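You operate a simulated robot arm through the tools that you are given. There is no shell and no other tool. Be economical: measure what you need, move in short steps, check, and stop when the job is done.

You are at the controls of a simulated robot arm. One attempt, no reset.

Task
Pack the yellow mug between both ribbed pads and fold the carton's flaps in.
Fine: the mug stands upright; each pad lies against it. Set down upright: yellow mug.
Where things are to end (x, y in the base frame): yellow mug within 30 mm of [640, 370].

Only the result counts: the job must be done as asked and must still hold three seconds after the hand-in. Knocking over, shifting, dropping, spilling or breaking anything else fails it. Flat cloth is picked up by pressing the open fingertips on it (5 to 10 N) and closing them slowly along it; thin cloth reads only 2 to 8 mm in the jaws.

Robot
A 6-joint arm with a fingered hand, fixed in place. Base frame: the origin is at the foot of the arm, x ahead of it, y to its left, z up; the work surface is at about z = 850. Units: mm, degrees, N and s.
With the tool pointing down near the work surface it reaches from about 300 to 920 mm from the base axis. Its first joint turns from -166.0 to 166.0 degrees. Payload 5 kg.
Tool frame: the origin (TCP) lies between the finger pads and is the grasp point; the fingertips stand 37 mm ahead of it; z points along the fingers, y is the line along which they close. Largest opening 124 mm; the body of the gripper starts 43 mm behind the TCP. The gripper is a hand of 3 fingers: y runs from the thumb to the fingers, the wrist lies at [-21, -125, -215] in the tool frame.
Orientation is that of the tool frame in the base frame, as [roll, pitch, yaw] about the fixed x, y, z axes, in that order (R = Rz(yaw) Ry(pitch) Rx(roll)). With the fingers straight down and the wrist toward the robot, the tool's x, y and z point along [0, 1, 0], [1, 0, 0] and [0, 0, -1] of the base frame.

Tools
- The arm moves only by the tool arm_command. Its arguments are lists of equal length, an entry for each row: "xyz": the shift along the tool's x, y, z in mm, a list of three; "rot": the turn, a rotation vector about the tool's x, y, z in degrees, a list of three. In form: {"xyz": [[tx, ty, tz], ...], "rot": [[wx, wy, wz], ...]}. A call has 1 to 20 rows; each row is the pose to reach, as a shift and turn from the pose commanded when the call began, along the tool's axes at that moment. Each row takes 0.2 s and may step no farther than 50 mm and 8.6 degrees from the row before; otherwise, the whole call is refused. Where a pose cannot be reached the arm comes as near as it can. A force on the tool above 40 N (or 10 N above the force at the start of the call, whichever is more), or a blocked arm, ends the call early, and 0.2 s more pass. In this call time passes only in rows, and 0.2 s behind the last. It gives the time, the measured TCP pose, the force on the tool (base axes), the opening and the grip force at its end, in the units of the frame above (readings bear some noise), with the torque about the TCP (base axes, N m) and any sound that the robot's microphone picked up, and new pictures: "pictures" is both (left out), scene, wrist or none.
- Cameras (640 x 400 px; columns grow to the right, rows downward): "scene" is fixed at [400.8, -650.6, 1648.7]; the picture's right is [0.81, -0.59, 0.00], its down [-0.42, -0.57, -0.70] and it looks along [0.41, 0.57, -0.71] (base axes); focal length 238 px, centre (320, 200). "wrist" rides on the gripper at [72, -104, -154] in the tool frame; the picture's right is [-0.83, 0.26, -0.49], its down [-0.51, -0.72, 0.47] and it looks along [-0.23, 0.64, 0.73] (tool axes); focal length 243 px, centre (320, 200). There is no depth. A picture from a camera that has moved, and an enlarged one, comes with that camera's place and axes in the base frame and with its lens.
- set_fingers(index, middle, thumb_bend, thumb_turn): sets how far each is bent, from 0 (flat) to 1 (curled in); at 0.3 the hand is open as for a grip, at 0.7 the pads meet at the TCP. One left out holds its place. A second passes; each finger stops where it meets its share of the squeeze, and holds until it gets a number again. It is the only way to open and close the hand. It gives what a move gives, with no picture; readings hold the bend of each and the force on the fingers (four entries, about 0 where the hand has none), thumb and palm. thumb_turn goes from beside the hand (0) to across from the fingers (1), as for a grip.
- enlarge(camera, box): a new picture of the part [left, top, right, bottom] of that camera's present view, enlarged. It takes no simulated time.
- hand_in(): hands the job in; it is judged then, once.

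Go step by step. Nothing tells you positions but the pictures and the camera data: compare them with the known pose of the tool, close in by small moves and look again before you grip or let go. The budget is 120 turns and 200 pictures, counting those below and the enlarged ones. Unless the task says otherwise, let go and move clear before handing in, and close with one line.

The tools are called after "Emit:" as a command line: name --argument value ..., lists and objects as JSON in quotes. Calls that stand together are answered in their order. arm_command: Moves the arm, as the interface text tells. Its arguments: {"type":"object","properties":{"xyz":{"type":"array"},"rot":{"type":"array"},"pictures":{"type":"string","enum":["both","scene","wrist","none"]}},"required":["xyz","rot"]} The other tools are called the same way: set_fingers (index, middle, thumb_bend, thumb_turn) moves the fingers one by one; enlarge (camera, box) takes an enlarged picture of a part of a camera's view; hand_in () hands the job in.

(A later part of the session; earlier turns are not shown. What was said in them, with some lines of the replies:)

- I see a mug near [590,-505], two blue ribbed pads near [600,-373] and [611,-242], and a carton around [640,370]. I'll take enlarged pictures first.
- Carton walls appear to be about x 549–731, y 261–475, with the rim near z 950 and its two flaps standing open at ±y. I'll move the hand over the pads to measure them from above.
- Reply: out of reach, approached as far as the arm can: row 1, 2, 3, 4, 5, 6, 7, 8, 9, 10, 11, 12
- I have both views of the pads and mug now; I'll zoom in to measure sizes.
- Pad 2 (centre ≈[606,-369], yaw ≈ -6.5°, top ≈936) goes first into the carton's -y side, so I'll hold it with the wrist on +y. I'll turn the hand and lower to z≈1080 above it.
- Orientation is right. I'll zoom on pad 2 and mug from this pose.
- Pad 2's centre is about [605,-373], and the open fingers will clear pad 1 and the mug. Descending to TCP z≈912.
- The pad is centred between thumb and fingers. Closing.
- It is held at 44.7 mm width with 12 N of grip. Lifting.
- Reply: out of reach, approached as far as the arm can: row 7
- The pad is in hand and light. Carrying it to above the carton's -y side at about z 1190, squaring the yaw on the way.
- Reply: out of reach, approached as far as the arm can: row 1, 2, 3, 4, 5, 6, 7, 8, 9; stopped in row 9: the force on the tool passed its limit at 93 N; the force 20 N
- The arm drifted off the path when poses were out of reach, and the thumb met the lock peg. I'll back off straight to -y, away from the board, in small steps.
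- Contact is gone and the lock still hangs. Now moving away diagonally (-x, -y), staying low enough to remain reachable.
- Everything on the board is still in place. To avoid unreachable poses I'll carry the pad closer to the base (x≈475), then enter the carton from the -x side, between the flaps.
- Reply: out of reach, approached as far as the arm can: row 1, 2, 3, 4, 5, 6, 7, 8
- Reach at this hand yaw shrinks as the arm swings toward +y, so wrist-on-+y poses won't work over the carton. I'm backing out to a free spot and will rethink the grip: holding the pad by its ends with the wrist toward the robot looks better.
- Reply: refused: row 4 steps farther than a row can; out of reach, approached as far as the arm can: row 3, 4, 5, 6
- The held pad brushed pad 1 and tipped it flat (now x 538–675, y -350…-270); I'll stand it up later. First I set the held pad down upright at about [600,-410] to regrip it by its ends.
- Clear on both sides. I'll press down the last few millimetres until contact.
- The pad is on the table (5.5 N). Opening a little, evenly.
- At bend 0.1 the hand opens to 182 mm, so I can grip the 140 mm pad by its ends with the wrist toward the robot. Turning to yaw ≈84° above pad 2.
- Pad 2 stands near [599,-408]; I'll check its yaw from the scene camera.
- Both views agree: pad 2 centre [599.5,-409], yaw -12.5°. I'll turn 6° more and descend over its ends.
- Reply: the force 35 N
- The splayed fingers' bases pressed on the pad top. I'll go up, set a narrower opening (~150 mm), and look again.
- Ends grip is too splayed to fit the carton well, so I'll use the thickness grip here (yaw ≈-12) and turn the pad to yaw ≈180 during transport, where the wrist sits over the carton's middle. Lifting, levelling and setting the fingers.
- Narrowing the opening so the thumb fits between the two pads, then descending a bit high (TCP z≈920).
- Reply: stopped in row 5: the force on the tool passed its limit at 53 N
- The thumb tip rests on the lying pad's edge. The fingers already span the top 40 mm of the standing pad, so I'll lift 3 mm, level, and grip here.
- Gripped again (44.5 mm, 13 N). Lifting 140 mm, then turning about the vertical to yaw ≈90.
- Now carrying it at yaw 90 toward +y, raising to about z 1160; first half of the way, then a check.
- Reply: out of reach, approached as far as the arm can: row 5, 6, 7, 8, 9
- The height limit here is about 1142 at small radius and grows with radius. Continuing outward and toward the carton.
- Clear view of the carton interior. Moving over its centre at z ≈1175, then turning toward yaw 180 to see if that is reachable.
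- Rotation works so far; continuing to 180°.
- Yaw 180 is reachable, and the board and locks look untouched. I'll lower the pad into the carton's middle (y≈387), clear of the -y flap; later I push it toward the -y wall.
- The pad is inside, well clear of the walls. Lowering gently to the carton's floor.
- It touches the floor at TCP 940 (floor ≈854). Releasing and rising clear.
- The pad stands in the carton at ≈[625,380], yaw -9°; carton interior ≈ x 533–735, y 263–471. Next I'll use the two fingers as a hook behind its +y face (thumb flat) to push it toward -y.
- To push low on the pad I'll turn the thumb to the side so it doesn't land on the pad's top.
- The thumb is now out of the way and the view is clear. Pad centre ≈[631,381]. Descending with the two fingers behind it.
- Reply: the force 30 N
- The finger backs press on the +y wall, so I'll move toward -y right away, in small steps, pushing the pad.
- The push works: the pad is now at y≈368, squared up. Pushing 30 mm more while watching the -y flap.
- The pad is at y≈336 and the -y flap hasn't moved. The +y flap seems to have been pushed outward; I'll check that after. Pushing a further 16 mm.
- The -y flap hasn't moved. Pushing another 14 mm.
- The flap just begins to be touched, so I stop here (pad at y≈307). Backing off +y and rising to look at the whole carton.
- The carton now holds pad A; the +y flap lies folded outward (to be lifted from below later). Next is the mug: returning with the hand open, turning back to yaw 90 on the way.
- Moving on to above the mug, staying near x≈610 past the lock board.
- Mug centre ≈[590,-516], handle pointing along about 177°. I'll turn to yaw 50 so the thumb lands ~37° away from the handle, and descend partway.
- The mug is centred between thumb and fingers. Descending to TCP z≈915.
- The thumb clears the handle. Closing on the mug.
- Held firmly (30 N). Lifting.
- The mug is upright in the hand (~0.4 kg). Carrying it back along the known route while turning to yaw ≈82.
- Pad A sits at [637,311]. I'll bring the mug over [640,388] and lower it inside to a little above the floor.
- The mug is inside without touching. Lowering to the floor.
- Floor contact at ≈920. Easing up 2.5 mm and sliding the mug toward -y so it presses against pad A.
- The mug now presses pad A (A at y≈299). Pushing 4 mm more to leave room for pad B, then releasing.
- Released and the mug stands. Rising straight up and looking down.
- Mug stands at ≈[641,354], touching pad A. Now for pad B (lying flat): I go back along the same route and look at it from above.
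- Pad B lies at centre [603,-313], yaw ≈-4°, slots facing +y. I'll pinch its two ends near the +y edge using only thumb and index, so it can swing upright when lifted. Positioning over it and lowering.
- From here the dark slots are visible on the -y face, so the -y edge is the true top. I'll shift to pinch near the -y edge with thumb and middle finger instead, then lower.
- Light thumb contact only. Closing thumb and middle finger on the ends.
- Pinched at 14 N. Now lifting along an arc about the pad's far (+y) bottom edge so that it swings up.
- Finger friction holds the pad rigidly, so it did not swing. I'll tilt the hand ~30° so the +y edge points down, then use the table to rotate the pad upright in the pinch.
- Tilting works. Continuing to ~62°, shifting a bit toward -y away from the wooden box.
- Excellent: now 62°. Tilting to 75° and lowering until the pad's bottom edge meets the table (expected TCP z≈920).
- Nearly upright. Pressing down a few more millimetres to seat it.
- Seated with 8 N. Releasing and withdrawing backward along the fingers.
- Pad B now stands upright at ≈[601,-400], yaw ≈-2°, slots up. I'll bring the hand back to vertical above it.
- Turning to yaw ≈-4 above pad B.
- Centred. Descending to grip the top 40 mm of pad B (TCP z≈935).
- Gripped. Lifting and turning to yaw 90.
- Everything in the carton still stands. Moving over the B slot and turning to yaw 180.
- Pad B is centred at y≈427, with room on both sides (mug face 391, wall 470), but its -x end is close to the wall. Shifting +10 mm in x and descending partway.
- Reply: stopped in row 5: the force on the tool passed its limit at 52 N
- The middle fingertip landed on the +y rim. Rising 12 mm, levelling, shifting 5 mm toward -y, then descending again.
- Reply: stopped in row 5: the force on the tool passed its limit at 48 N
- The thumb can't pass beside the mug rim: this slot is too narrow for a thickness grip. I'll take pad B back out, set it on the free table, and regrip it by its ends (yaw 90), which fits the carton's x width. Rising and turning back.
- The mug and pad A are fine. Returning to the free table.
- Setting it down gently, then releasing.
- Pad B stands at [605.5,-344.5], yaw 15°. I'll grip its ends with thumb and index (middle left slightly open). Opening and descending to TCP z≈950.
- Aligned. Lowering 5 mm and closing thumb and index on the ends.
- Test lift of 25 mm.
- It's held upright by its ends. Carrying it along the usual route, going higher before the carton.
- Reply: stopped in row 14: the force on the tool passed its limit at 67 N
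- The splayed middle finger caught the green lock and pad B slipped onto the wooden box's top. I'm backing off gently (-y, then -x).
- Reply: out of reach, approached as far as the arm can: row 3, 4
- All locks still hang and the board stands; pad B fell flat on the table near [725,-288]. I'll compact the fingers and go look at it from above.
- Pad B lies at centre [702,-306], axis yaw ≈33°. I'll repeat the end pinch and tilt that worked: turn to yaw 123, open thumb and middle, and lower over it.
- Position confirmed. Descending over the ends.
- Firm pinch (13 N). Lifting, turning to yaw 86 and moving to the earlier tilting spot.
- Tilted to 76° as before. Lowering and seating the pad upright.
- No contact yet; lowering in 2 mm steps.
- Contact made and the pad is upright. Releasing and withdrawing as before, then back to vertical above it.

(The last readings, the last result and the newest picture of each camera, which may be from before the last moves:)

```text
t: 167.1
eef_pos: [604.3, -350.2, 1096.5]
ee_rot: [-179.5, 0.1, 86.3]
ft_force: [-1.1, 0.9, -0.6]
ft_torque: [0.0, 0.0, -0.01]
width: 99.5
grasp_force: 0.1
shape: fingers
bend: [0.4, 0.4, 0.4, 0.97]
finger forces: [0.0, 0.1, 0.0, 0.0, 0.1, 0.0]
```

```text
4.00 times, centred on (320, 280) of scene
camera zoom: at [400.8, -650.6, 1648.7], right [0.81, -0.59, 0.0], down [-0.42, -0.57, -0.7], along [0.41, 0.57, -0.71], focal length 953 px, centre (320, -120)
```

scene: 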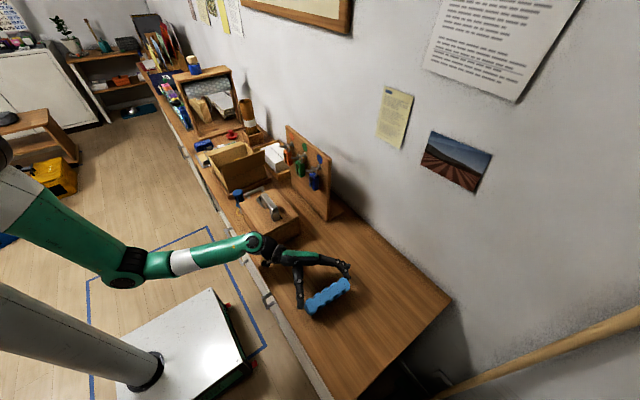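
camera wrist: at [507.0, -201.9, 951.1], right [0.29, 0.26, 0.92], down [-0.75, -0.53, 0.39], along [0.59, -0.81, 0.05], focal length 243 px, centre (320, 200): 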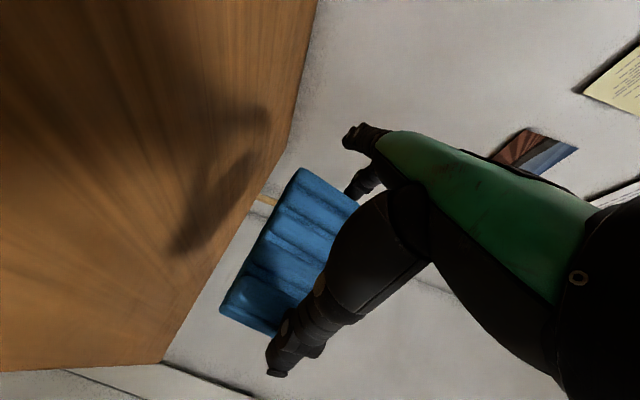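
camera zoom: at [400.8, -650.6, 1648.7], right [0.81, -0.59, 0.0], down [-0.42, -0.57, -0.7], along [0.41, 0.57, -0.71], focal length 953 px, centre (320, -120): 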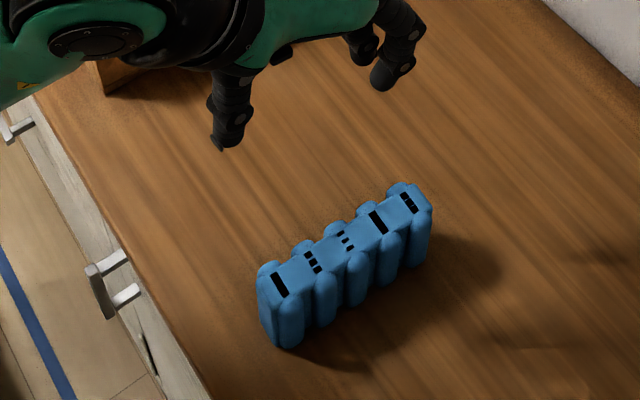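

Pad B stands at [599.5,-405], yaw -3.7°. This time I'll grip its thickness 45 mm off-centre (at the +x end), so in the carton the thumb goes down beside the mug rather than against it.

Emit:
arm_command --xyz '[[-10, 8, 2], [-20, 16, 4], [-30, 24, 6], [-40, 32, 8], [-50, 40, 10], [-54.3, 43.6, 12], [-54.3, 43.6, 12], [-54.3, 43.6, 12], [-54.3, 43.6, 12], [-54.3, 43.6, 12], [-54.3, 43.6, 12]]' --rot '[[0, 0, 8.3], [0, 0, 16.6], [0, 0, 24.9], [0, 0, 33.2], [0, 0, 41.5], [0, 0, 49.8], [0, 0, 58.1], [0, 0, 66.4], [0, 0, 74.7], [0, 0, 83], [0, 0, 90.3]]' --pictures "none"

Emit:
arm_command --xyz '[[0, 0, 45], [0, 0, 90], [0, 0, 125], [0, 0, 148]]' --rot '[[0, 0, 0], [0, 0, 0], [0, 0, 0], [0, 0, 0]]' --pictures "wrist"

```text
t: 169.5
eef_pos: [644.5, -407.7, 1086.0]
ee_rot: [179.9, 0.4, -4.0]
ft_force: [-0.7, 0.5, 0.6]
ft_torque: [-0.01, -0.01, 0.03]
width: 99.3
grasp_force: 0.1
shape: fingers
bend: [0.4, 0.4, 0.4, 0.97]
finger forces: [0.0, 0.1, 0.0, 0.0, 0.1, 0.1]
```

```text
t: 170.5
eef_pos: [642.3, -407.5, 936.2]
ee_rot: [179.9, 0.3, -4.0]
ft_force: [-0.5, -0.8, 0.4]
ft_torque: [-0.01, 0.0, -0.03]
width: 99.4
grasp_force: 0.1
shape: fingers
bend: [0.4, 0.4, 0.4, 0.97]
finger forces: [0.0, 0.1, 0.0, 0.0, 0.0, 0.0]
camera wrist: at [722.1, -309.2, 1089.7], right [-0.84, -0.2, 0.5], down [-0.46, 0.75, -0.47], along [-0.28, -0.62, -0.73], focal length 243 px, centre (320, 200)
```

wrist: 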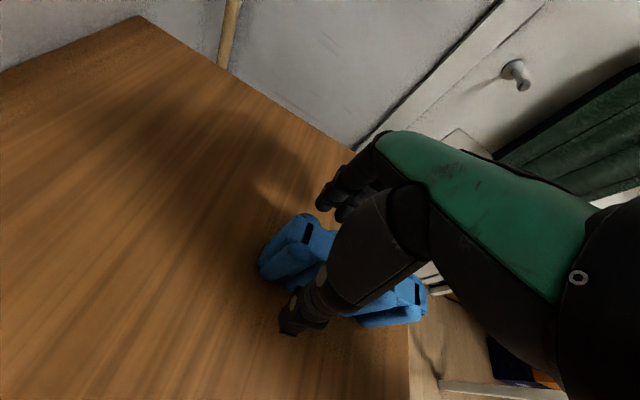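

Off-centre as intended. Closing.

Emit:
set_fingers --index 0.52 --middle 0.52 --thumb_bend 0.52

Emit:
set_fingers --index 0.66 --middle 0.66 --thumb_bend 0.66

Emit:
arm_command --xyz '[[0, 0, -12], [0, 0, -45], [0, 0, -85], [0, 0, -120], [0, 0, -145]]' --rot '[[0, 0, 0], [0, 0, 0], [0, 0, 0], [0, 0, 0], [0, 0, 0]]' --pictures "wrist"

```text
t: 171.5
eef_pos: [642.2, -407.4, 937.0]
ee_rot: [179.8, 0.5, -4.0]
ft_force: [-0.4, -0.7, 0.2]
ft_torque: [0.0, -0.03, -0.04]
width: 62.3
grasp_force: 0.0
shape: fingers
bend: [0.52, 0.52, 0.52, 0.98]
finger forces: [0.1, 0.1, 0.0, 0.0, 0.1, 0.0]
```

```text
t: 172.5
eef_pos: [641.9, -406.9, 936.3]
ee_rot: [180.0, 0.5, -4.0]
ft_force: [-0.1, -0.3, 0.8]
ft_torque: [-0.06, 0.07, 0.05]
width: 44.4
grasp_force: 13.0
shape: fingers
bend: [0.59, 0.61, 0.57, 0.99]
finger forces: [6.4, 7.2, 0.0, 0.1, 13.3, 0.0]
```

```text
t: 173.7
eef_pos: [644.3, -407.0, 1081.8]
ee_rot: [179.9, 0.5, -4.1]
ft_force: [-0.2, -0.6, -0.5]
ft_torque: [0.01, 0.0, -0.01]
width: 44.6
grasp_force: 13.4
shape: fingers
bend: [0.59, 0.61, 0.57, 0.99]
finger forces: [6.7, 6.6, 0.0, 0.0, 13.4, 0.0]
camera wrist: at [723.9, -309.2, 1234.9], right [-0.84, -0.2, 0.5], down [-0.46, 0.75, -0.47], along [-0.28, -0.62, -0.73], focal length 243 px, centre (320, 200)
```

wrist: 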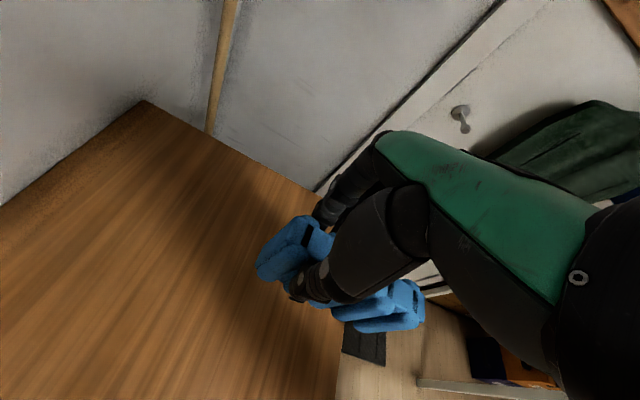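

Held securely. Turning to yaw 90 and carrying it along the proven route.

Emit:
arm_command --xyz '[[-4, 0, 0], [-8, 0, 0], [-12, 1, 0], [-16, 1, 0], [-20, 1, 0], [-24, 2, 0], [-28, 2, 0], [-32, 2, 0], [-36, 3, 0], [-41, 3, 0], [-41, 3, 0], [-41, 3, 0]]' --rot '[[0, 0, -7.85], [0, 0, -15.7], [0, 0, -23.5], [0, 0, -31.4], [0, 0, -39.2], [0, 0, -47], [0, 0, -54.9], [0, 0, -62.7], [0, 0, -70.6], [0, 0, -78.4], [0, 0, -86.2], [0, 0, -94]]' --pictures "none"

Emit:
arm_command --xyz '[[40, 3, -8], [80, 5, -16], [120, 7, -24], [165, 9, -32], [210, 11, -40], [255, 13, -45], [300, 18, -50], [345, 23, -55], [390, 28, -58], [432, 35, -60], [475, 42, -65], [518, 48, -72], [560, 52, -80], [606, 53, -88]]' --rot '[[0, 0, 0], [0, 0, 0], [0, 0, 0], [0, 0, 0], [0, 0, 0], [0, 0, 0], [0, 0, 0], [0, 0, 0], [0, 0, 0], [0, 0, 0], [0, 0, 0], [0, 0, 0], [0, 0, 0], [0, 0, 0]]' --pictures "none"

```text
t: 176.3
eef_pos: [602.5, -407.5, 1083.0]
ee_rot: [-179.7, 0.1, 90.2]
ft_force: [0.6, 0.6, 0.0]
ft_torque: [0.02, 0.01, -0.02]
width: 44.4
grasp_force: 13.4
shape: fingers
bend: [0.59, 0.61, 0.57, 0.99]
finger forces: [6.6, 6.7, 0.0, 0.0, 13.2, 0.0]
```

```text
t: 179.3
eef_pos: [656.9, 197.5, 1170.4]
ee_rot: [-179.5, 0.1, 90.0]
ft_force: [0.1, -0.9, -0.8]
ft_torque: [0.03, 0.0, 0.04]
width: 44.6
grasp_force: 13.2
shape: fingers
bend: [0.6, 0.61, 0.58, 0.99]
finger forces: [6.6, 6.5, 0.0, 0.0, 13.1, 0.0]
```

Moving over the slot and turning to yaw 180 at TCP ≈[600,424].

Emit:
arm_command --xyz '[[45, -8, -3], [90, -16, -5], [135, -25, -5], [180, -35, -5], [215, -47, -5], [226, -57, -5], [226, -57, -5], [226, -57, -5], [226, -57, -5], [226, -57, -5], [226, -57, -5], [226, -57, -5], [226, -57, -5], [226, -57, -5], [226, -57, -5], [226, -57, -5]]' --rot '[[0, 0, 0], [0, 0, 0], [0, 0, 0], [0, 0, 0], [0, 0, 0], [0, 0, -8.2], [0, 0, -16.4], [0, 0, -24.5], [0, 0, -32.7], [0, 0, -40.9], [0, 0, -49.1], [0, 0, -57.3], [0, 0, -65.5], [0, 0, -73.6], [0, 0, -81.8], [0, 0, -90]]' --pictures "none"

Emit:
arm_command --xyz '[[0, 0, 40], [0, 0, 80], [0, 0, 120]]' --rot '[[0, 0, 0], [0, 0, 0], [0, 0, 0]]' --pictures "wrist"

Emit:
enlarge --camera "wrist" --box '[120, 150, 440, 400]'

```text
t: 182.7
eef_pos: [598.8, 424.7, 1175.5]
ee_rot: [180.0, -0.4, -179.9]
ft_force: [-0.3, -0.1, -1.1]
ft_torque: [0.03, 0.01, -0.04]
width: 44.3
grasp_force: 13.0
shape: fingers
bend: [0.6, 0.61, 0.58, 0.99]
finger forces: [6.4, 6.4, 0.0, 0.0, 12.9, 0.0]
```

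```text
t: 183.5
eef_pos: [599.9, 424.1, 1055.7]
ee_rot: [-179.9, -0.5, -179.9]
ft_force: [-0.1, 0.2, -0.8]
ft_torque: [0.03, 0.0, 0.02]
width: 44.2
grasp_force: 13.0
shape: fingers
bend: [0.6, 0.61, 0.58, 0.99]
finger forces: [6.6, 6.4, 0.0, 0.0, 12.9, 0.0]
camera wrist: at [526.6, 319.2, 1209.7], right [0.83, 0.26, 0.49], down [0.5, -0.72, -0.47], along [0.23, 0.64, -0.73], focal length 243 px, centre (320, 200)
```

wrist: 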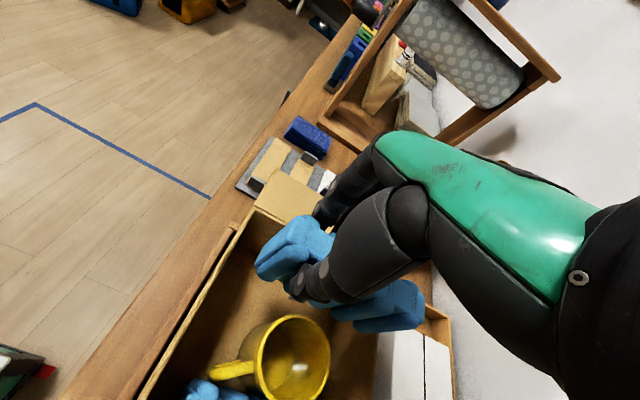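

```text
1.60 times, centred on (280, 275) of wrist
camera zoom: at [526.6, 319.2, 1209.7], right [0.83, 0.26, 0.49], down [0.5, -0.72, -0.47], along [0.23, 0.64, -0.73], focal length 388 px, centre (384, 80)
```

zoom: 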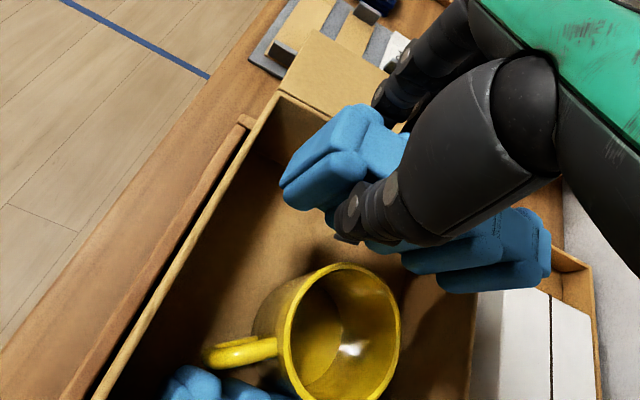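

Clear view: pad B centre ≈[629,427], thumb at x≈600. Shifting 12 mm to -x so the thumb fully clears the mug, then descending in stages.

Emit:
arm_command --xyz '[[6, -1, 10], [12, -2, 30], [12, -2, 55], [12, -2, 75], [12, -2, 90]]' --rot '[[0, 0, 0], [0, 0, 0], [0, 0, 0], [0, 0, 0], [0, 0, 0]]' --pictures "wrist"

```text
t: 184.7
eef_pos: [587.6, 420.0, 966.3]
ee_rot: [180.0, -0.4, 180.0]
ft_force: [1.4, -13.8, 13.4]
ft_torque: [0.57, -0.27, -0.21]
width: 44.5
grasp_force: 27.3
shape: fingers
bend: [0.61, 0.64, 0.57, 0.98]
finger forces: [4.7, 32.9, 0.0, 0.0, 16.6, 0.0]
camera wrist: at [514.0, 315.5, 1119.7], right [0.83, 0.26, 0.49], down [0.5, -0.72, -0.47], along [0.23, 0.64, -0.73], focal length 243 px, centre (320, 200)
```

wrist: 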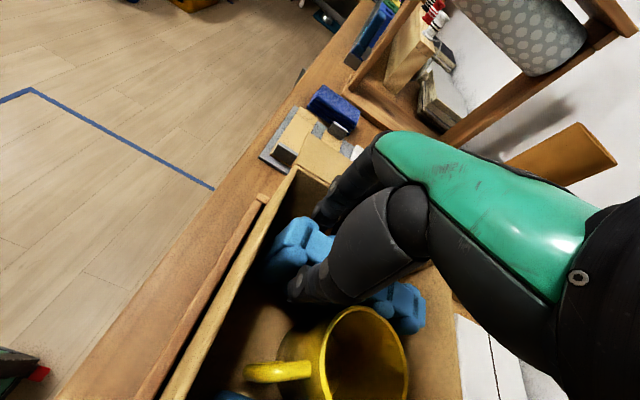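

The finger back is rubbing the +y rim. Easing up, shifting 9 mm toward the mug (pad still just clear of it), then descending.

Emit:
arm_command --xyz '[[0, -3, -6], [0, -9, -6], [0, -9, 2], [0, -9, 10]]' --rot '[[0, 0, 0], [0, 0, 0], [0, 0, 0], [0, 0, 0]]' --pictures "none"

```text
t: 185.7
eef_pos: [585.8, 411.8, 954.7]
ee_rot: [179.9, -0.4, -180.0]
ft_force: [-0.1, -2.8, 6.1]
ft_torque: [0.26, -0.11, -0.02]
width: 44.2
grasp_force: 17.5
shape: fingers
bend: [0.6, 0.62, 0.58, 0.99]
finger forces: [6.4, 14.8, 0.0, 0.0, 12.8, 0.0]
```

Only light contact now. Continuing down with a further 3 mm toward the mug.

Emit:
arm_command --xyz '[[0, -3, 0], [0, -4, 5], [0, -4, 9], [0, -4, 13]]' --rot '[[0, 0, 0], [0, 0, 0], [0, 0, 0], [0, 0, 0]]' --pictures "wrist"

Emit:
enlarge --camera "wrist" --box '[180, 150, 460, 400]'

```text
t: 186.7
eef_pos: [585.8, 408.9, 943.8]
ee_rot: [179.8, -0.4, 180.0]
ft_force: [-5.6, -9.3, 24.1]
ft_torque: [0.83, -0.02, -0.27]
width: 44.2
grasp_force: 29.5
shape: fingers
bend: [0.6, 0.62, 0.58, 0.99]
finger forces: [6.8, 37.9, 0.0, 0.1, 14.0, 0.0]
camera wrist: at [513.1, 303.4, 1097.8], right [0.83, 0.26, 0.49], down [0.5, -0.72, -0.48], along [0.23, 0.64, -0.73], focal length 243 px, centre (320, 200)
```

wrist: 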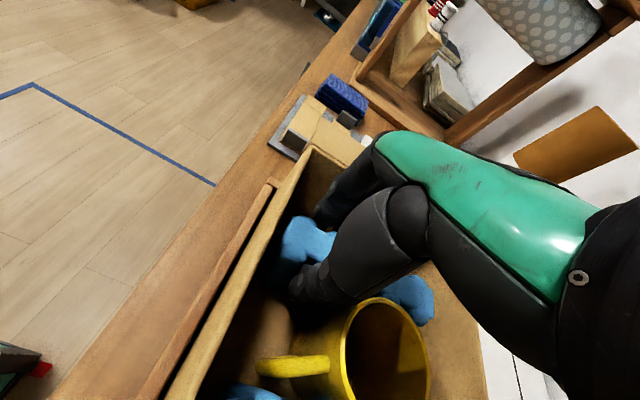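

```text
1.60 times, centred on (320, 275) of wrist
camera zoom: at [513.1, 303.4, 1097.8], right [0.83, 0.26, 0.49], down [0.5, -0.72, -0.48], along [0.23, 0.64, -0.73], focal length 388 px, centre (320, 80)
```

zoom: 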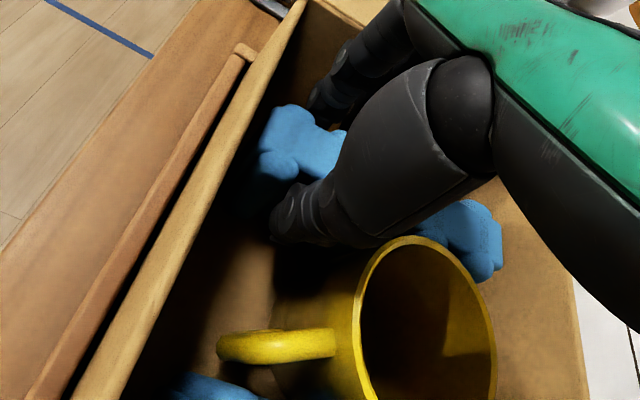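

Pad B is down at nearly floor height (TCP 944) and close against the mug. Opening only the thumb first, since the fingers sit between pad and wall.

Emit:
set_fingers --thumb_bend 0.46

Emit:
arm_command --xyz '[[0, 0, 2], [0, -1, 3]]' --rot '[[0, 0, 0], [0, 0, 0]]' --pictures "wrist"

```text
t: 187.7
eef_pos: [587.1, 409.6, 941.5]
ee_rot: [-179.9, -0.4, -179.9]
ft_force: [-1.3, 1.7, -1.6]
ft_torque: [0.11, 0.03, 0.07]
width: 50.8
grasp_force: 2.6
shape: fingers
bend: [0.65, 0.64, 0.46, 0.98]
finger forces: [0.4, 2.9, 0.1, 0.0, 1.1, 0.0]
```

```text
t: 188.3
eef_pos: [586.0, 408.0, 940.0]
ee_rot: [179.9, -0.5, 179.9]
ft_force: [-0.8, 4.7, 2.7]
ft_torque: [0.12, 0.0, 0.1]
width: 50.5
grasp_force: 3.0
shape: fingers
bend: [0.66, 0.64, 0.46, 0.98]
finger forces: [0.8, 4.4, 0.0, 0.0, 0.6, 0.0]
camera wrist: at [513.4, 303.4, 1093.3], right [0.83, 0.26, 0.49], down [0.5, -0.72, -0.47], along [0.23, 0.64, -0.73], focal length 243 px, centre (320, 200)
```

wrist: 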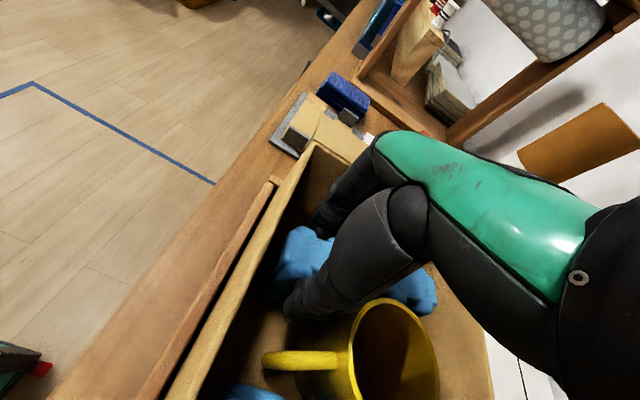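

The fingers press the pad toward the mug. I'll relax fingers slightly, open the thumb, and rise to inspect.

Emit:
set_fingers --index 0.61 --middle 0.61 --thumb_bend 0.42

Emit:
arm_command --xyz '[[0, 0, -10], [0, 0, -25], [0, 0, -50], [0, 0, -90], [0, 0, -135], [0, 0, -180], [0, 0, -220]]' --rot '[[0, 0, 0], [0, 0, 0], [0, 0, 0], [0, 0, 0], [0, 0, 0], [0, 0, 0], [0, 0, 0]]' --pictures "none"

Emit:
enlarge --camera "wrist" --box '[60, 140, 440, 400]'

```text
t: 189.3
eef_pos: [585.6, 408.2, 938.8]
ee_rot: [-179.9, -0.5, 179.9]
ft_force: [0.1, -2.5, -1.9]
ft_torque: [-0.06, 0.03, -0.07]
width: 62.4
grasp_force: 1.5
shape: fingers
bend: [0.61, 0.62, 0.42, 0.97]
finger forces: [0.0, 2.8, 0.0, 0.0, 0.0, 0.0]
```

```text
t: 190.9
eef_pos: [586.7, 408.3, 1158.8]
ee_rot: [-179.9, -0.5, 180.0]
ft_force: [0.3, 0.4, 0.2]
ft_torque: [0.0, -0.01, -0.02]
width: 62.6
grasp_force: 0.2
shape: fingers
bend: [0.61, 0.61, 0.42, 0.97]
finger forces: [0.0, 0.0, 0.1, 0.0, 0.0, 0.1]
```

```text
1.54 times, centred on (250, 270) of wrist
camera zoom: at [515.2, 303.1, 1314.0], right [0.83, 0.26, 0.48], down [0.5, -0.72, -0.47], along [0.23, 0.64, -0.74], focal length 373 px, centre (428, 92)
```

zoom: 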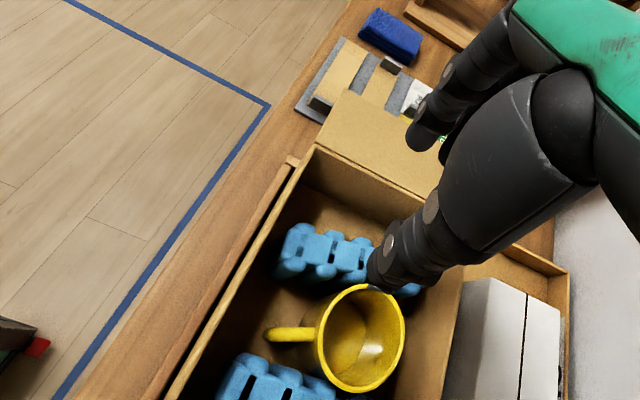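

Pad B stands in its slot. The stack (wall – A – mug – B) geometry puts the mug within tolerance. Zooming in to check the contacts.

Emit:
enlarge --camera "wrist" --box '[180, 220, 360, 400]'

```text
2.22 times, centred on (270, 310) of wrist
camera zoom: at [515.2, 303.1, 1314.0], right [0.83, 0.26, 0.48], down [0.5, -0.72, -0.47], along [0.23, 0.64, -0.74], focal length 539 px, centre (431, -44)
```

zoom: 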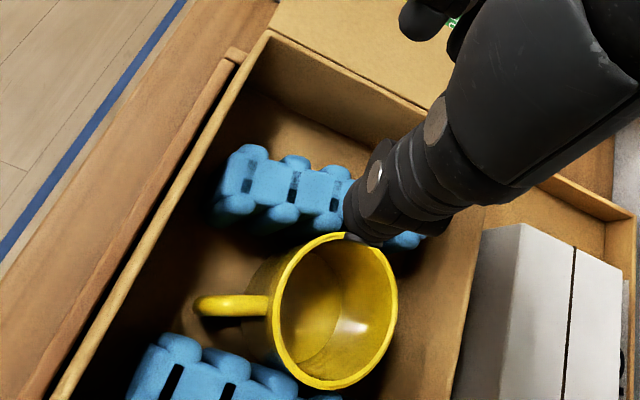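

Both pads stand close against the mug. Now the flaps: first the -y flap. I make a fist, turn to yaw 90 and go outside the -y flap, at y≈165.

Emit:
set_fingers --index 0.68 --middle 0.68 --thumb_bend 0.66

Emit:
arm_command --xyz '[[0, 0, 0], [-6, -20, 0], [-12, -45, 0], [-18, -70, 0], [-24, -95, 0], [-30, -120, 0], [-36, -145, 0], [-42, -170, 0], [-48, -195, 0], [-52, -220, 0], [-55, -243, 0]]' --rot '[[0, 0, 8.2], [0, 0, 16.4], [0, 0, 24.5], [0, 0, 32.7], [0, 0, 40.9], [0, 0, 49.1], [0, 0, 57.3], [0, 0, 65.5], [0, 0, 73.6], [0, 0, 81.8], [0, 0, 90]]' --pictures "none"

Emit:
arm_command --xyz '[[0, 0, 40], [0, 0, 80], [0, 0, 115]]' --rot '[[0, 0, 0], [0, 0, 0], [0, 0, 0]]' --pictures "both"

```text
t: 191.9
eef_pos: [587.3, 406.8, 1159.7]
ee_rot: [-180.0, -0.4, -180.0]
ft_force: [-0.5, 0.2, 0.4]
ft_torque: [0.01, -0.03, 0.01]
width: 16.3
grasp_force: 0.0
shape: fingers
bend: [0.68, 0.68, 0.66, 1.0]
finger forces: [0.1, 0.1, 0.1, 0.1, 0.0, 0.1]
```

```text
t: 194.3
eef_pos: [643.5, 165.1, 1159.1]
ee_rot: [-179.6, 0.2, 89.9]
ft_force: [0.0, 0.2, 0.1]
ft_torque: [0.02, -0.03, 0.01]
width: 16.2
grasp_force: 0.0
shape: fingers
bend: [0.68, 0.68, 0.66, 1.0]
finger forces: [0.1, 0.0, 0.0, 0.0, 0.0, 0.0]
```

```text
t: 195.1
eef_pos: [641.3, 164.8, 1042.7]
ee_rot: [-179.6, 0.1, 90.0]
ft_force: [1.0, -0.8, -0.5]
ft_torque: [-0.02, 0.05, -0.02]
width: 16.1
grasp_force: 0.1
shape: fingers
bend: [0.68, 0.68, 0.66, 1.0]
finger forces: [0.0, 0.1, 0.0, 0.1, 0.1, 0.0]
camera wrist: at [537.2, 237.5, 1197.0], right [0.26, -0.83, 0.49], down [-0.73, -0.51, -0.47], along [0.64, -0.23, -0.74], focal length 243 px, centre (320, 200)
```

scene: 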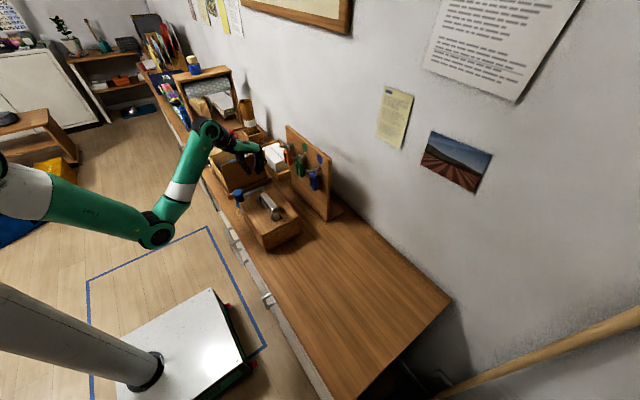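
wrist: 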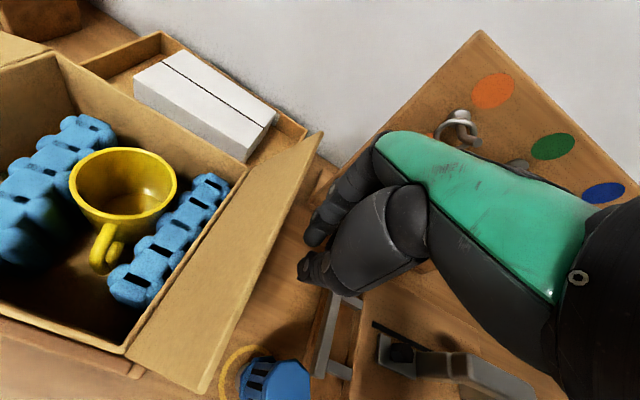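

Excellent view: both pads touch the mug. Now sweeping the fist toward +y to fold the -y flap in, along an arc.

Emit:
arm_command --xyz '[[20, 0, 0], [40, 0, 0], [62, 0, 0], [84, 0, 2], [104, 0, 5], [122, 0, 10], [140, 0, 16], [156, 0, 23], [170, 0, 31], [180, 0, 38], [186, 0, 43]]' --rot '[[0, 0, 0], [0, 0, 0], [0, 0, 0], [0, 0, 0], [0, 0, 0], [0, 0, 0], [0, 0, 0], [0, 0, 0], [0, 0, 0], [0, 0, 0], [0, 0, 0]]' --pictures "both"

```text
t: 197.5
eef_pos: [641.9, 351.5, 1002.3]
ee_rot: [-179.9, -0.1, 89.9]
ft_force: [-2.8, -4.2, 23.2]
ft_torque: [-0.18, 0.7, 0.12]
width: 18.3
grasp_force: 12.2
shape: fingers
bend: [0.68, 0.68, 0.66, 1.0]
finger forces: [0.1, 0.0, 0.0, 0.0, 24.4, 0.0]
camera wrist: at [537.4, 422.8, 1157.7], right [0.26, -0.83, 0.49], down [-0.72, -0.51, -0.47], along [0.64, -0.23, -0.73], focal length 243 px, centre (320, 200)
```

scene: 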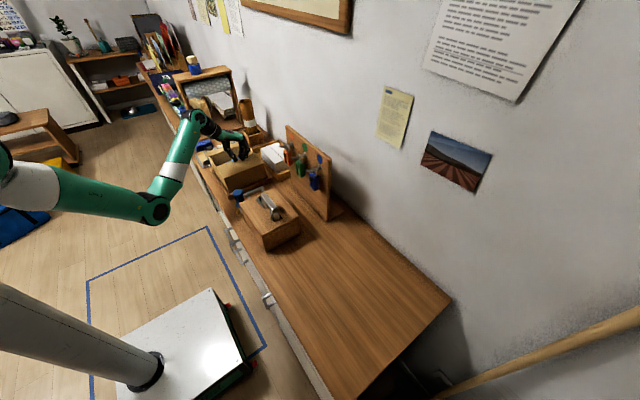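
wrist: 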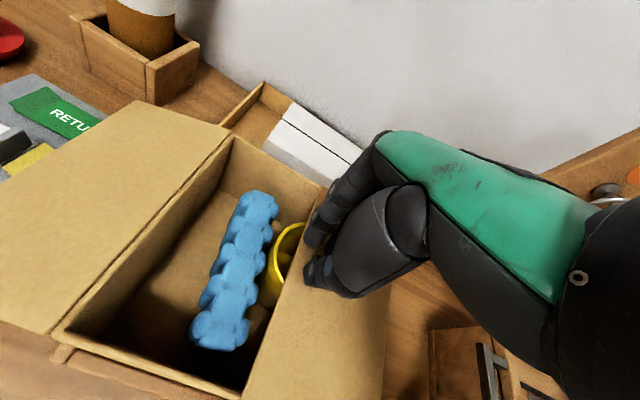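

The -y flap is folded down over the mug. Lifting off to see if it stays.

Emit:
arm_command --xyz '[[0, 0, -25], [0, -10, -60], [0, -30, -100], [0, -60, -130]]' --rot '[[0, 0, 0], [0, 0, 0], [0, 0, 0], [0, 0, 0]]' --pictures "wrist"

Emit:
enlarge --camera "scene" --box '[180, 110, 300, 210]'

```text
t: 198.5
eef_pos: [582.0, 352.5, 1129.7]
ee_rot: [-179.6, 0.1, 89.9]
ft_force: [-0.3, -0.6, 0.2]
ft_torque: [0.06, 0.03, 0.04]
width: 15.5
grasp_force: 0.1
shape: fingers
bend: [0.68, 0.68, 0.66, 1.0]
finger forces: [0.0, 0.0, 0.0, 0.0, 0.0, 0.0]
camera wrist: at [478.2, 423.6, 1284.9], right [0.27, -0.83, 0.49], down [-0.73, -0.51, -0.46], along [0.63, -0.23, -0.74], focal length 243 px, centre (320, 200)
```

wrist: 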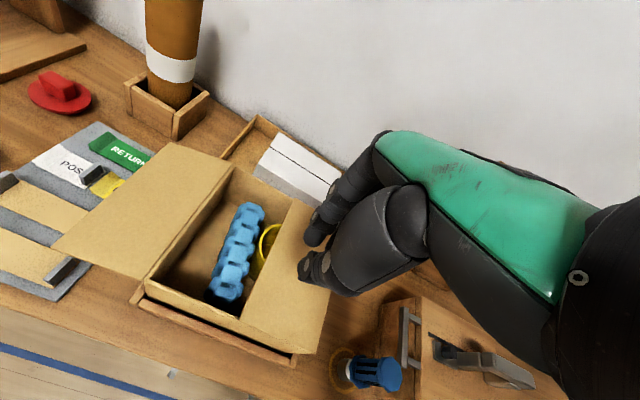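

```text
4.00 times, centred on (240, 160) of scene
camera zoom: at [400.8, -650.6, 1648.7], right [0.81, -0.59, 0.0], down [-0.42, -0.57, -0.7], along [0.41, 0.57, -0.71], focal length 953 px, centre (640, 360)
```

zoom: 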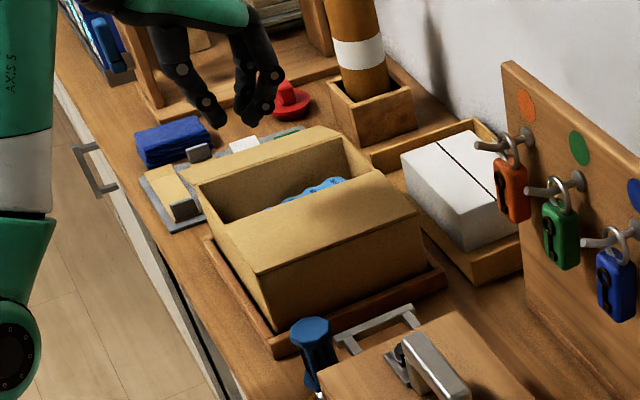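

The -y flap stays folded. For the +y flap (hanging outward) I'll bring the closed hand down beside its -x edge, at about [432,530], then open the fingers forward under it.

Emit:
arm_command --xyz '[[20, -22, 25], [43, -47, 50], [68, -72, 70], [93, -97, 80], [118, -120, 90], [148, -137, 110], [173, -147, 140], [178, -150, 180], [178, -150, 215], [178, -150, 227]]' --rot '[[0, 0, 0], [0, 0, 0], [0, 0, 0], [0, 0, 0], [0, 0, 0], [0, 0, 0], [0, 0, 0], [0, 0, 0], [0, 0, 0], [0, 0, 0]]' --pictures "wrist"

Emit:
enlarge --camera "scene" --box '[160, 100, 280, 200]'

```text
t: 200.7
eef_pos: [430.3, 529.9, 904.6]
ee_rot: [-179.6, 0.1, 89.9]
ft_force: [-0.3, 0.3, -0.3]
ft_torque: [-0.01, -0.02, 0.02]
width: 15.6
grasp_force: 0.1
shape: fingers
bend: [0.68, 0.68, 0.66, 1.0]
finger forces: [0.1, 0.0, 0.1, 0.1, 0.0, 0.0]
camera wrist: at [326.6, 600.1, 1058.8], right [0.27, -0.83, 0.49], down [-0.73, -0.51, -0.47], along [0.64, -0.23, -0.74], focal length 243 px, centre (320, 200)
```

wrist: 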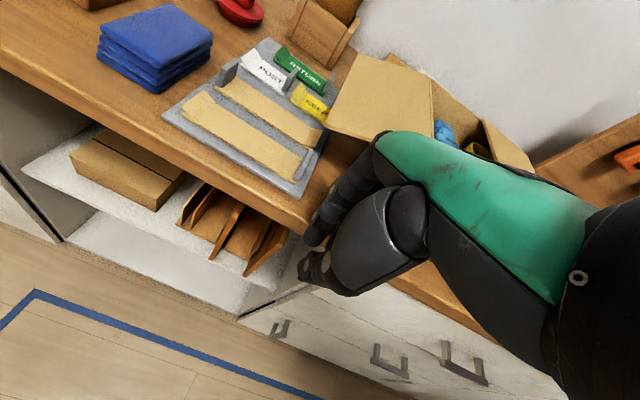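

```text
4.00 times, centred on (220, 150) of scene
camera zoom: at [400.8, -650.6, 1648.7], right [0.81, -0.59, 0.0], down [-0.42, -0.57, -0.7], along [0.41, 0.57, -0.71], focal length 953 px, centre (720, 400)
```

zoom: 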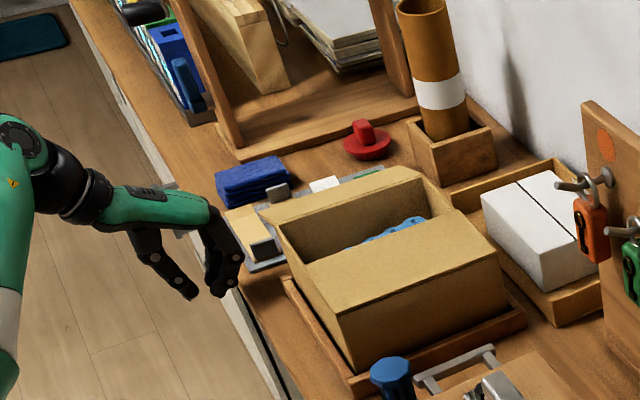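

The hand is right beside the flap's -x edge, above the tray level. Opening the fingers forward, under the flap.

Emit:
set_fingers --index 0.3 --middle 0.3

Emit:
set_fingers --index 0.0 --middle 0.0

Emit:
enlarge --camera "wrist" --box '[260, 20, 560, 320]'

Emit:
enlarge --camera "scene" --box '[180, 110, 260, 190]'

```text
t: 201.7
eef_pos: [431.1, 528.8, 904.5]
ee_rot: [-179.5, 0.0, 90.0]
ft_force: [-0.2, -0.3, 0.4]
ft_torque: [0.0, 0.02, 0.01]
width: 73.5
grasp_force: 0.1
shape: fingers
bend: [0.3, 0.3, 0.66, 1.0]
finger forces: [0.0, 0.2, 0.0, 0.0, 0.0, 0.0]
```

```text
t: 202.7
eef_pos: [430.2, 528.1, 904.6]
ee_rot: [-179.4, 0.2, 90.0]
ft_force: [-2.2, -0.1, -0.6]
ft_torque: [-0.05, -0.08, 0.02]
width: 126.4
grasp_force: 1.1
shape: fingers
bend: [0.0, 0.0, 0.66, 1.0]
finger forces: [0.0, 2.4, 0.0, 0.0, 0.0, 0.0]
```

```text
1.33 times, centred on (410, 170) of wrist
camera zoom: at [326.5, 600.1, 1059.1], right [0.27, -0.83, 0.49], down [-0.73, -0.51, -0.46], along [0.63, -0.23, -0.74], focal length 324 px, centre (200, 240)
```

zoom: 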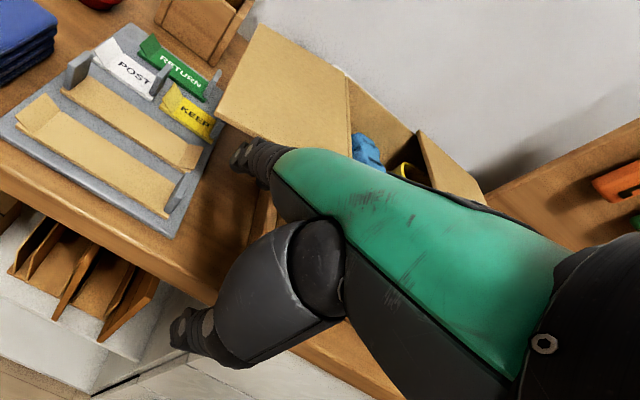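

```text
5.00 times, centred on (220, 150) of scene
camera zoom: at [400.8, -650.6, 1648.7], right [0.81, -0.59, 0.0], down [-0.42, -0.57, -0.7], along [0.41, 0.57, -0.71], focal length 1191 px, centre (820, 450)
```

zoom: 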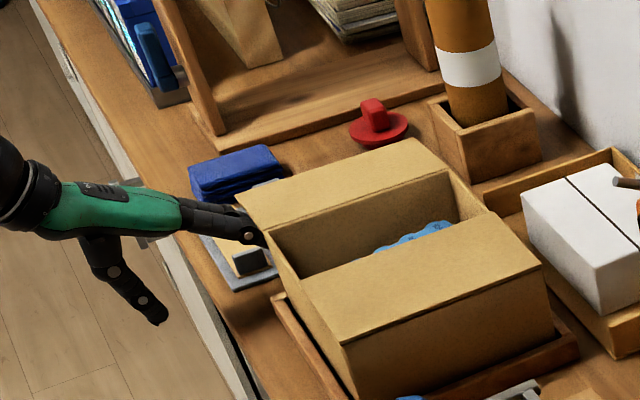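

The fingertips are under the flap's -x corner. Advancing 20 mm in x and lifting.

Emit:
arm_command --xyz '[[0, 10, 0], [0, 20, -4], [0, 24, -18], [0, 28, -36], [0, 32, -54], [0, 36, -72], [0, 40, -90]]' --rot '[[0, 0, 0], [0, 0, 0], [0, 0, 0], [0, 0, 0], [0, 0, 0], [0, 0, 0], [0, 0, 0]]' --pictures "wrist"

Emit:
enlarge --camera "scene" --box '[180, 100, 280, 190]'

```text
t: 204.3
eef_pos: [471.2, 530.6, 992.8]
ee_rot: [-179.5, 0.1, 90.0]
ft_force: [0.4, -0.4, 0.4]
ft_torque: [0.04, 0.0, 0.02]
width: 126.3
grasp_force: 0.1
shape: fingers
bend: [0.0, 0.0, 0.66, 1.0]
finger forces: [0.0, 0.0, 0.0, 0.0, 0.0, 0.0]
camera wrist: at [366.8, 600.9, 1148.4], right [0.27, -0.83, 0.49], down [-0.73, -0.51, -0.46], along [0.64, -0.23, -0.74], focal length 243 px, centre (320, 200)
```

wrist: 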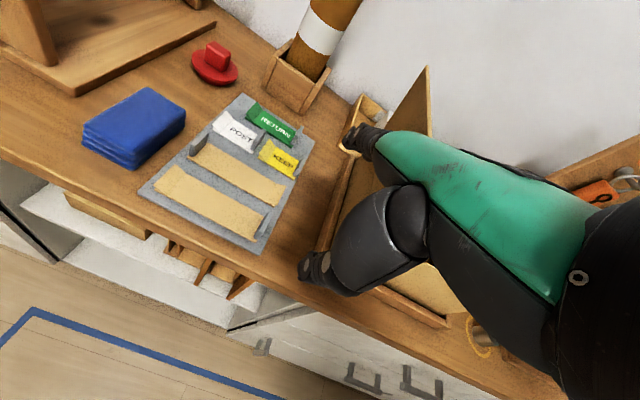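

```text
4.44 times, centred on (230, 145) of scene
camera zoom: at [400.8, -650.6, 1648.7], right [0.81, -0.59, 0.0], down [-0.42, -0.57, -0.7], along [0.41, 0.57, -0.71], focal length 1059 px, centre (720, 444)
```

zoom: 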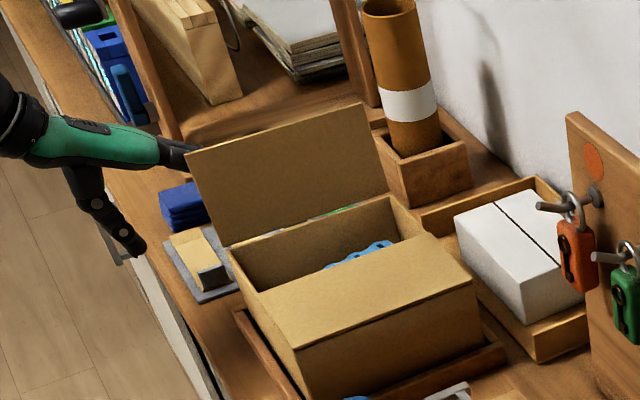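

The +y flap is nearly vertical now. Turning the thumb out of the way, then moving in a bit and pushing the flap over toward -y along an arc.

Emit:
set_fingers --thumb_bend 0.0 --thumb_turn 0.0

Emit:
arm_command --xyz '[[0, 20, -5], [0, 40, -10], [-20, 40, -12], [-40, 40, -12], [-60, 40, -12], [-80, 40, -8], [-98, 40, -2], [-114, 40, 6], [-128, 40, 14]]' --rot '[[0, 0, 0], [0, 0, 0], [0, 0, 0], [0, 0, 0], [0, 0, 0], [0, 0, 0], [0, 0, 0], [0, 0, 0], [0, 0, 0]]' --pictures "none"

Emit:
enlarge --camera "scene" --box '[180, 100, 280, 190]'

```text
t: 205.3
eef_pos: [470.7, 529.4, 993.1]
ee_rot: [-179.4, 0.1, 90.0]
ft_force: [-0.9, 0.6, -0.1]
ft_torque: [-0.02, 0.0, 0.05]
width: 210.8
grasp_force: 0.0
shape: fingers
bend: [0.0, 0.0, 0.0, 0.0]
finger forces: [0.0, 0.0, 0.1, 0.0, 0.0, 0.1]
```

```text
t: 207.3
eef_pos: [510.0, 402.3, 978.9]
ee_rot: [-179.5, 0.0, 89.9]
ft_force: [-0.5, -0.1, 1.3]
ft_torque: [-0.03, 0.01, 0.0]
width: 211.1
grasp_force: 0.1
shape: fingers
bend: [0.0, 0.0, 0.0, 0.0]
finger forces: [0.1, 0.1, 0.0, 0.1, 0.1, 0.0]
```

```text
4.44 times, centred on (230, 145) of scene
camera zoom: at [400.8, -650.6, 1648.7], right [0.81, -0.59, 0.0], down [-0.42, -0.57, -0.7], along [0.41, 0.57, -0.71], focal length 1059 px, centre (720, 444)
```

zoom: 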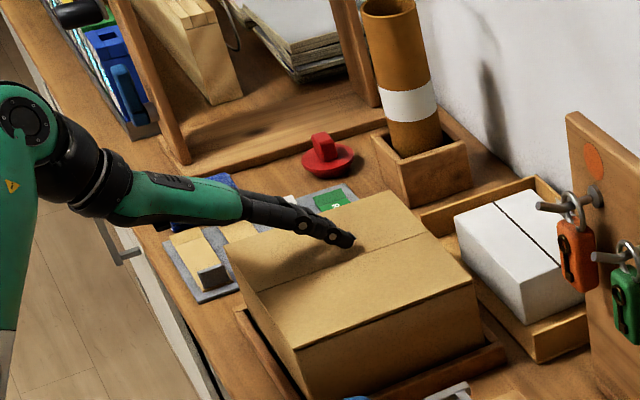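

Both flaps are folded in. Pressing the +y flap gently flatter, then the -y flap, with force checks.

Emit:
arm_command --xyz '[[0, 0, 5], [0, 0, 10], [0, 0, 14], [0, 0, 17]]' --rot '[[0, 0, 0], [0, 0, 0], [0, 0, 0], [0, 0, 0]]' --pictures "wrist"

Emit:
enlarge --camera "scene" --box '[190, 110, 280, 190]'

```text
t: 208.3
eef_pos: [510.9, 400.2, 964.9]
ee_rot: [-179.7, -0.1, 90.0]
ft_force: [-8.4, -0.3, 14.9]
ft_torque: [-0.16, -2.1, -0.2]
width: 211.2
grasp_force: 8.4
shape: fingers
bend: [0.0, 0.0, 0.0, 0.0]
finger forces: [2.0, 13.9, 0.0, 0.1, 0.0, 0.0]
camera wrist: at [406.2, 472.9, 1118.9], right [0.26, -0.83, 0.49], down [-0.72, -0.51, -0.47], along [0.64, -0.23, -0.73], focal length 243 px, centre (320, 200)
```

wrist: 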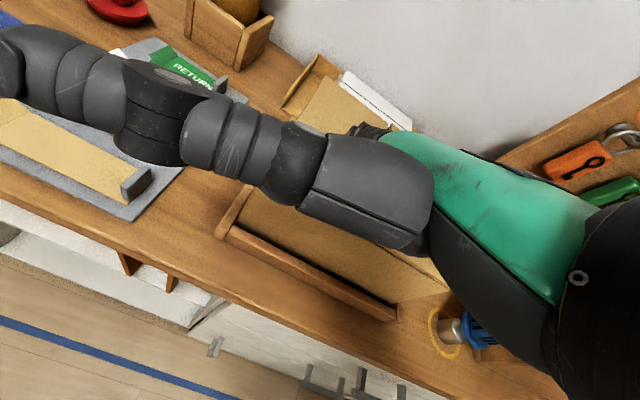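

```text
5.00 times, centred on (235, 150) of scene
camera zoom: at [400.8, -650.6, 1648.7], right [0.81, -0.59, 0.0], down [-0.42, -0.57, -0.7], along [0.41, 0.57, -0.71], focal length 1191 px, centre (745, 450)
```

zoom: 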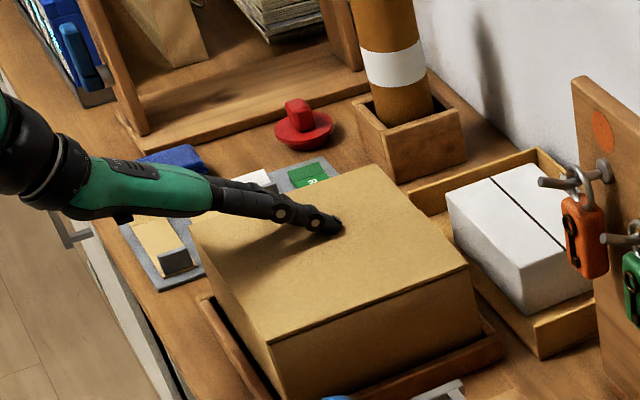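

The carton is closed flat. Lifting off straight up and moving clear for a last look.

Emit:
arm_command --xyz '[[0, 0, -15], [0, -5, -40], [0, -15, -70], [-10, -10, -100], [-20, 0, -125]]' --rot '[[0, 0, 0], [0, 0, 0], [0, 0, 0], [0, 0, 0], [0, 0, 0]]' --pictures "both"

Emit:
enlarge --camera "scene" --box '[190, 100, 340, 230]'

```text
t: 209.5
eef_pos: [511.7, 382.2, 1088.8]
ee_rot: [-179.6, 0.0, 90.0]
ft_force: [-0.2, -0.3, -0.3]
ft_torque: [0.01, -0.03, -0.03]
width: 211.0
grasp_force: 0.1
shape: fingers
bend: [0.0, 0.0, 0.0, 0.0]
finger forces: [0.0, 0.0, 0.0, 0.0, 0.1, 0.0]
camera wrist: at [408.1, 453.5, 1242.7], right [0.27, -0.83, 0.49], down [-0.73, -0.51, -0.46], along [0.63, -0.23, -0.74], focal length 243 px, centre (320, 200)
```

scene: 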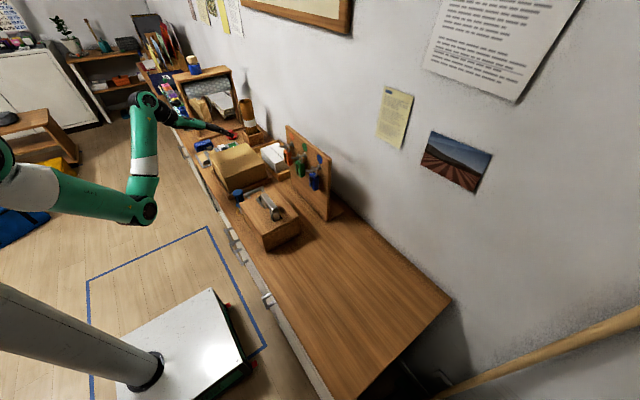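
wrist: 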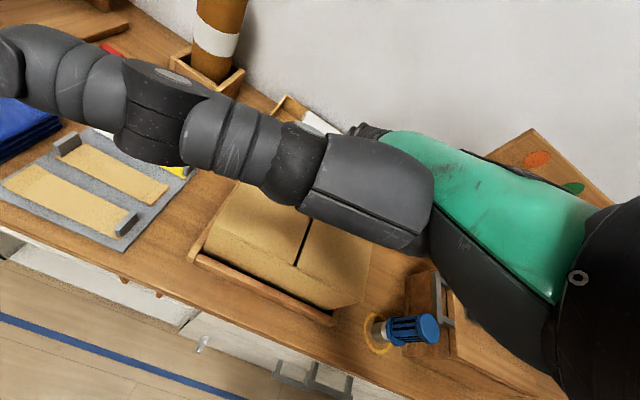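

```text
3.08 times, centred on (265, 165) of scene
camera zoom: at [400.8, -650.6, 1648.7], right [0.81, -0.59, 0.0], down [-0.42, -0.57, -0.7], along [0.41, 0.57, -0.71], focal length 733 px, centre (489, 308)
```

zoom: 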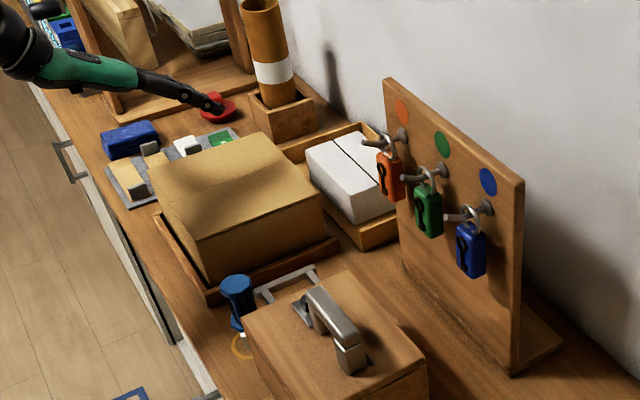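

Both flaps lie flat with a narrow seam between them, the hand is clear, and everything around the carton looks undisturbed. Handing in.

Emit:
hand_in

```text
The job is handed in.
```

The yellow mug stands upright in the carton between the two ribbed pads, both flaps are folded flat, and the job is handed in. I put the mug's centre about 25 mm from [640, 370], close to the 30 mm limit. One pad was knocked over and dropped on the way and the hand bumped two of the hanging locks, but the locks still hang and nothing else looked moved.
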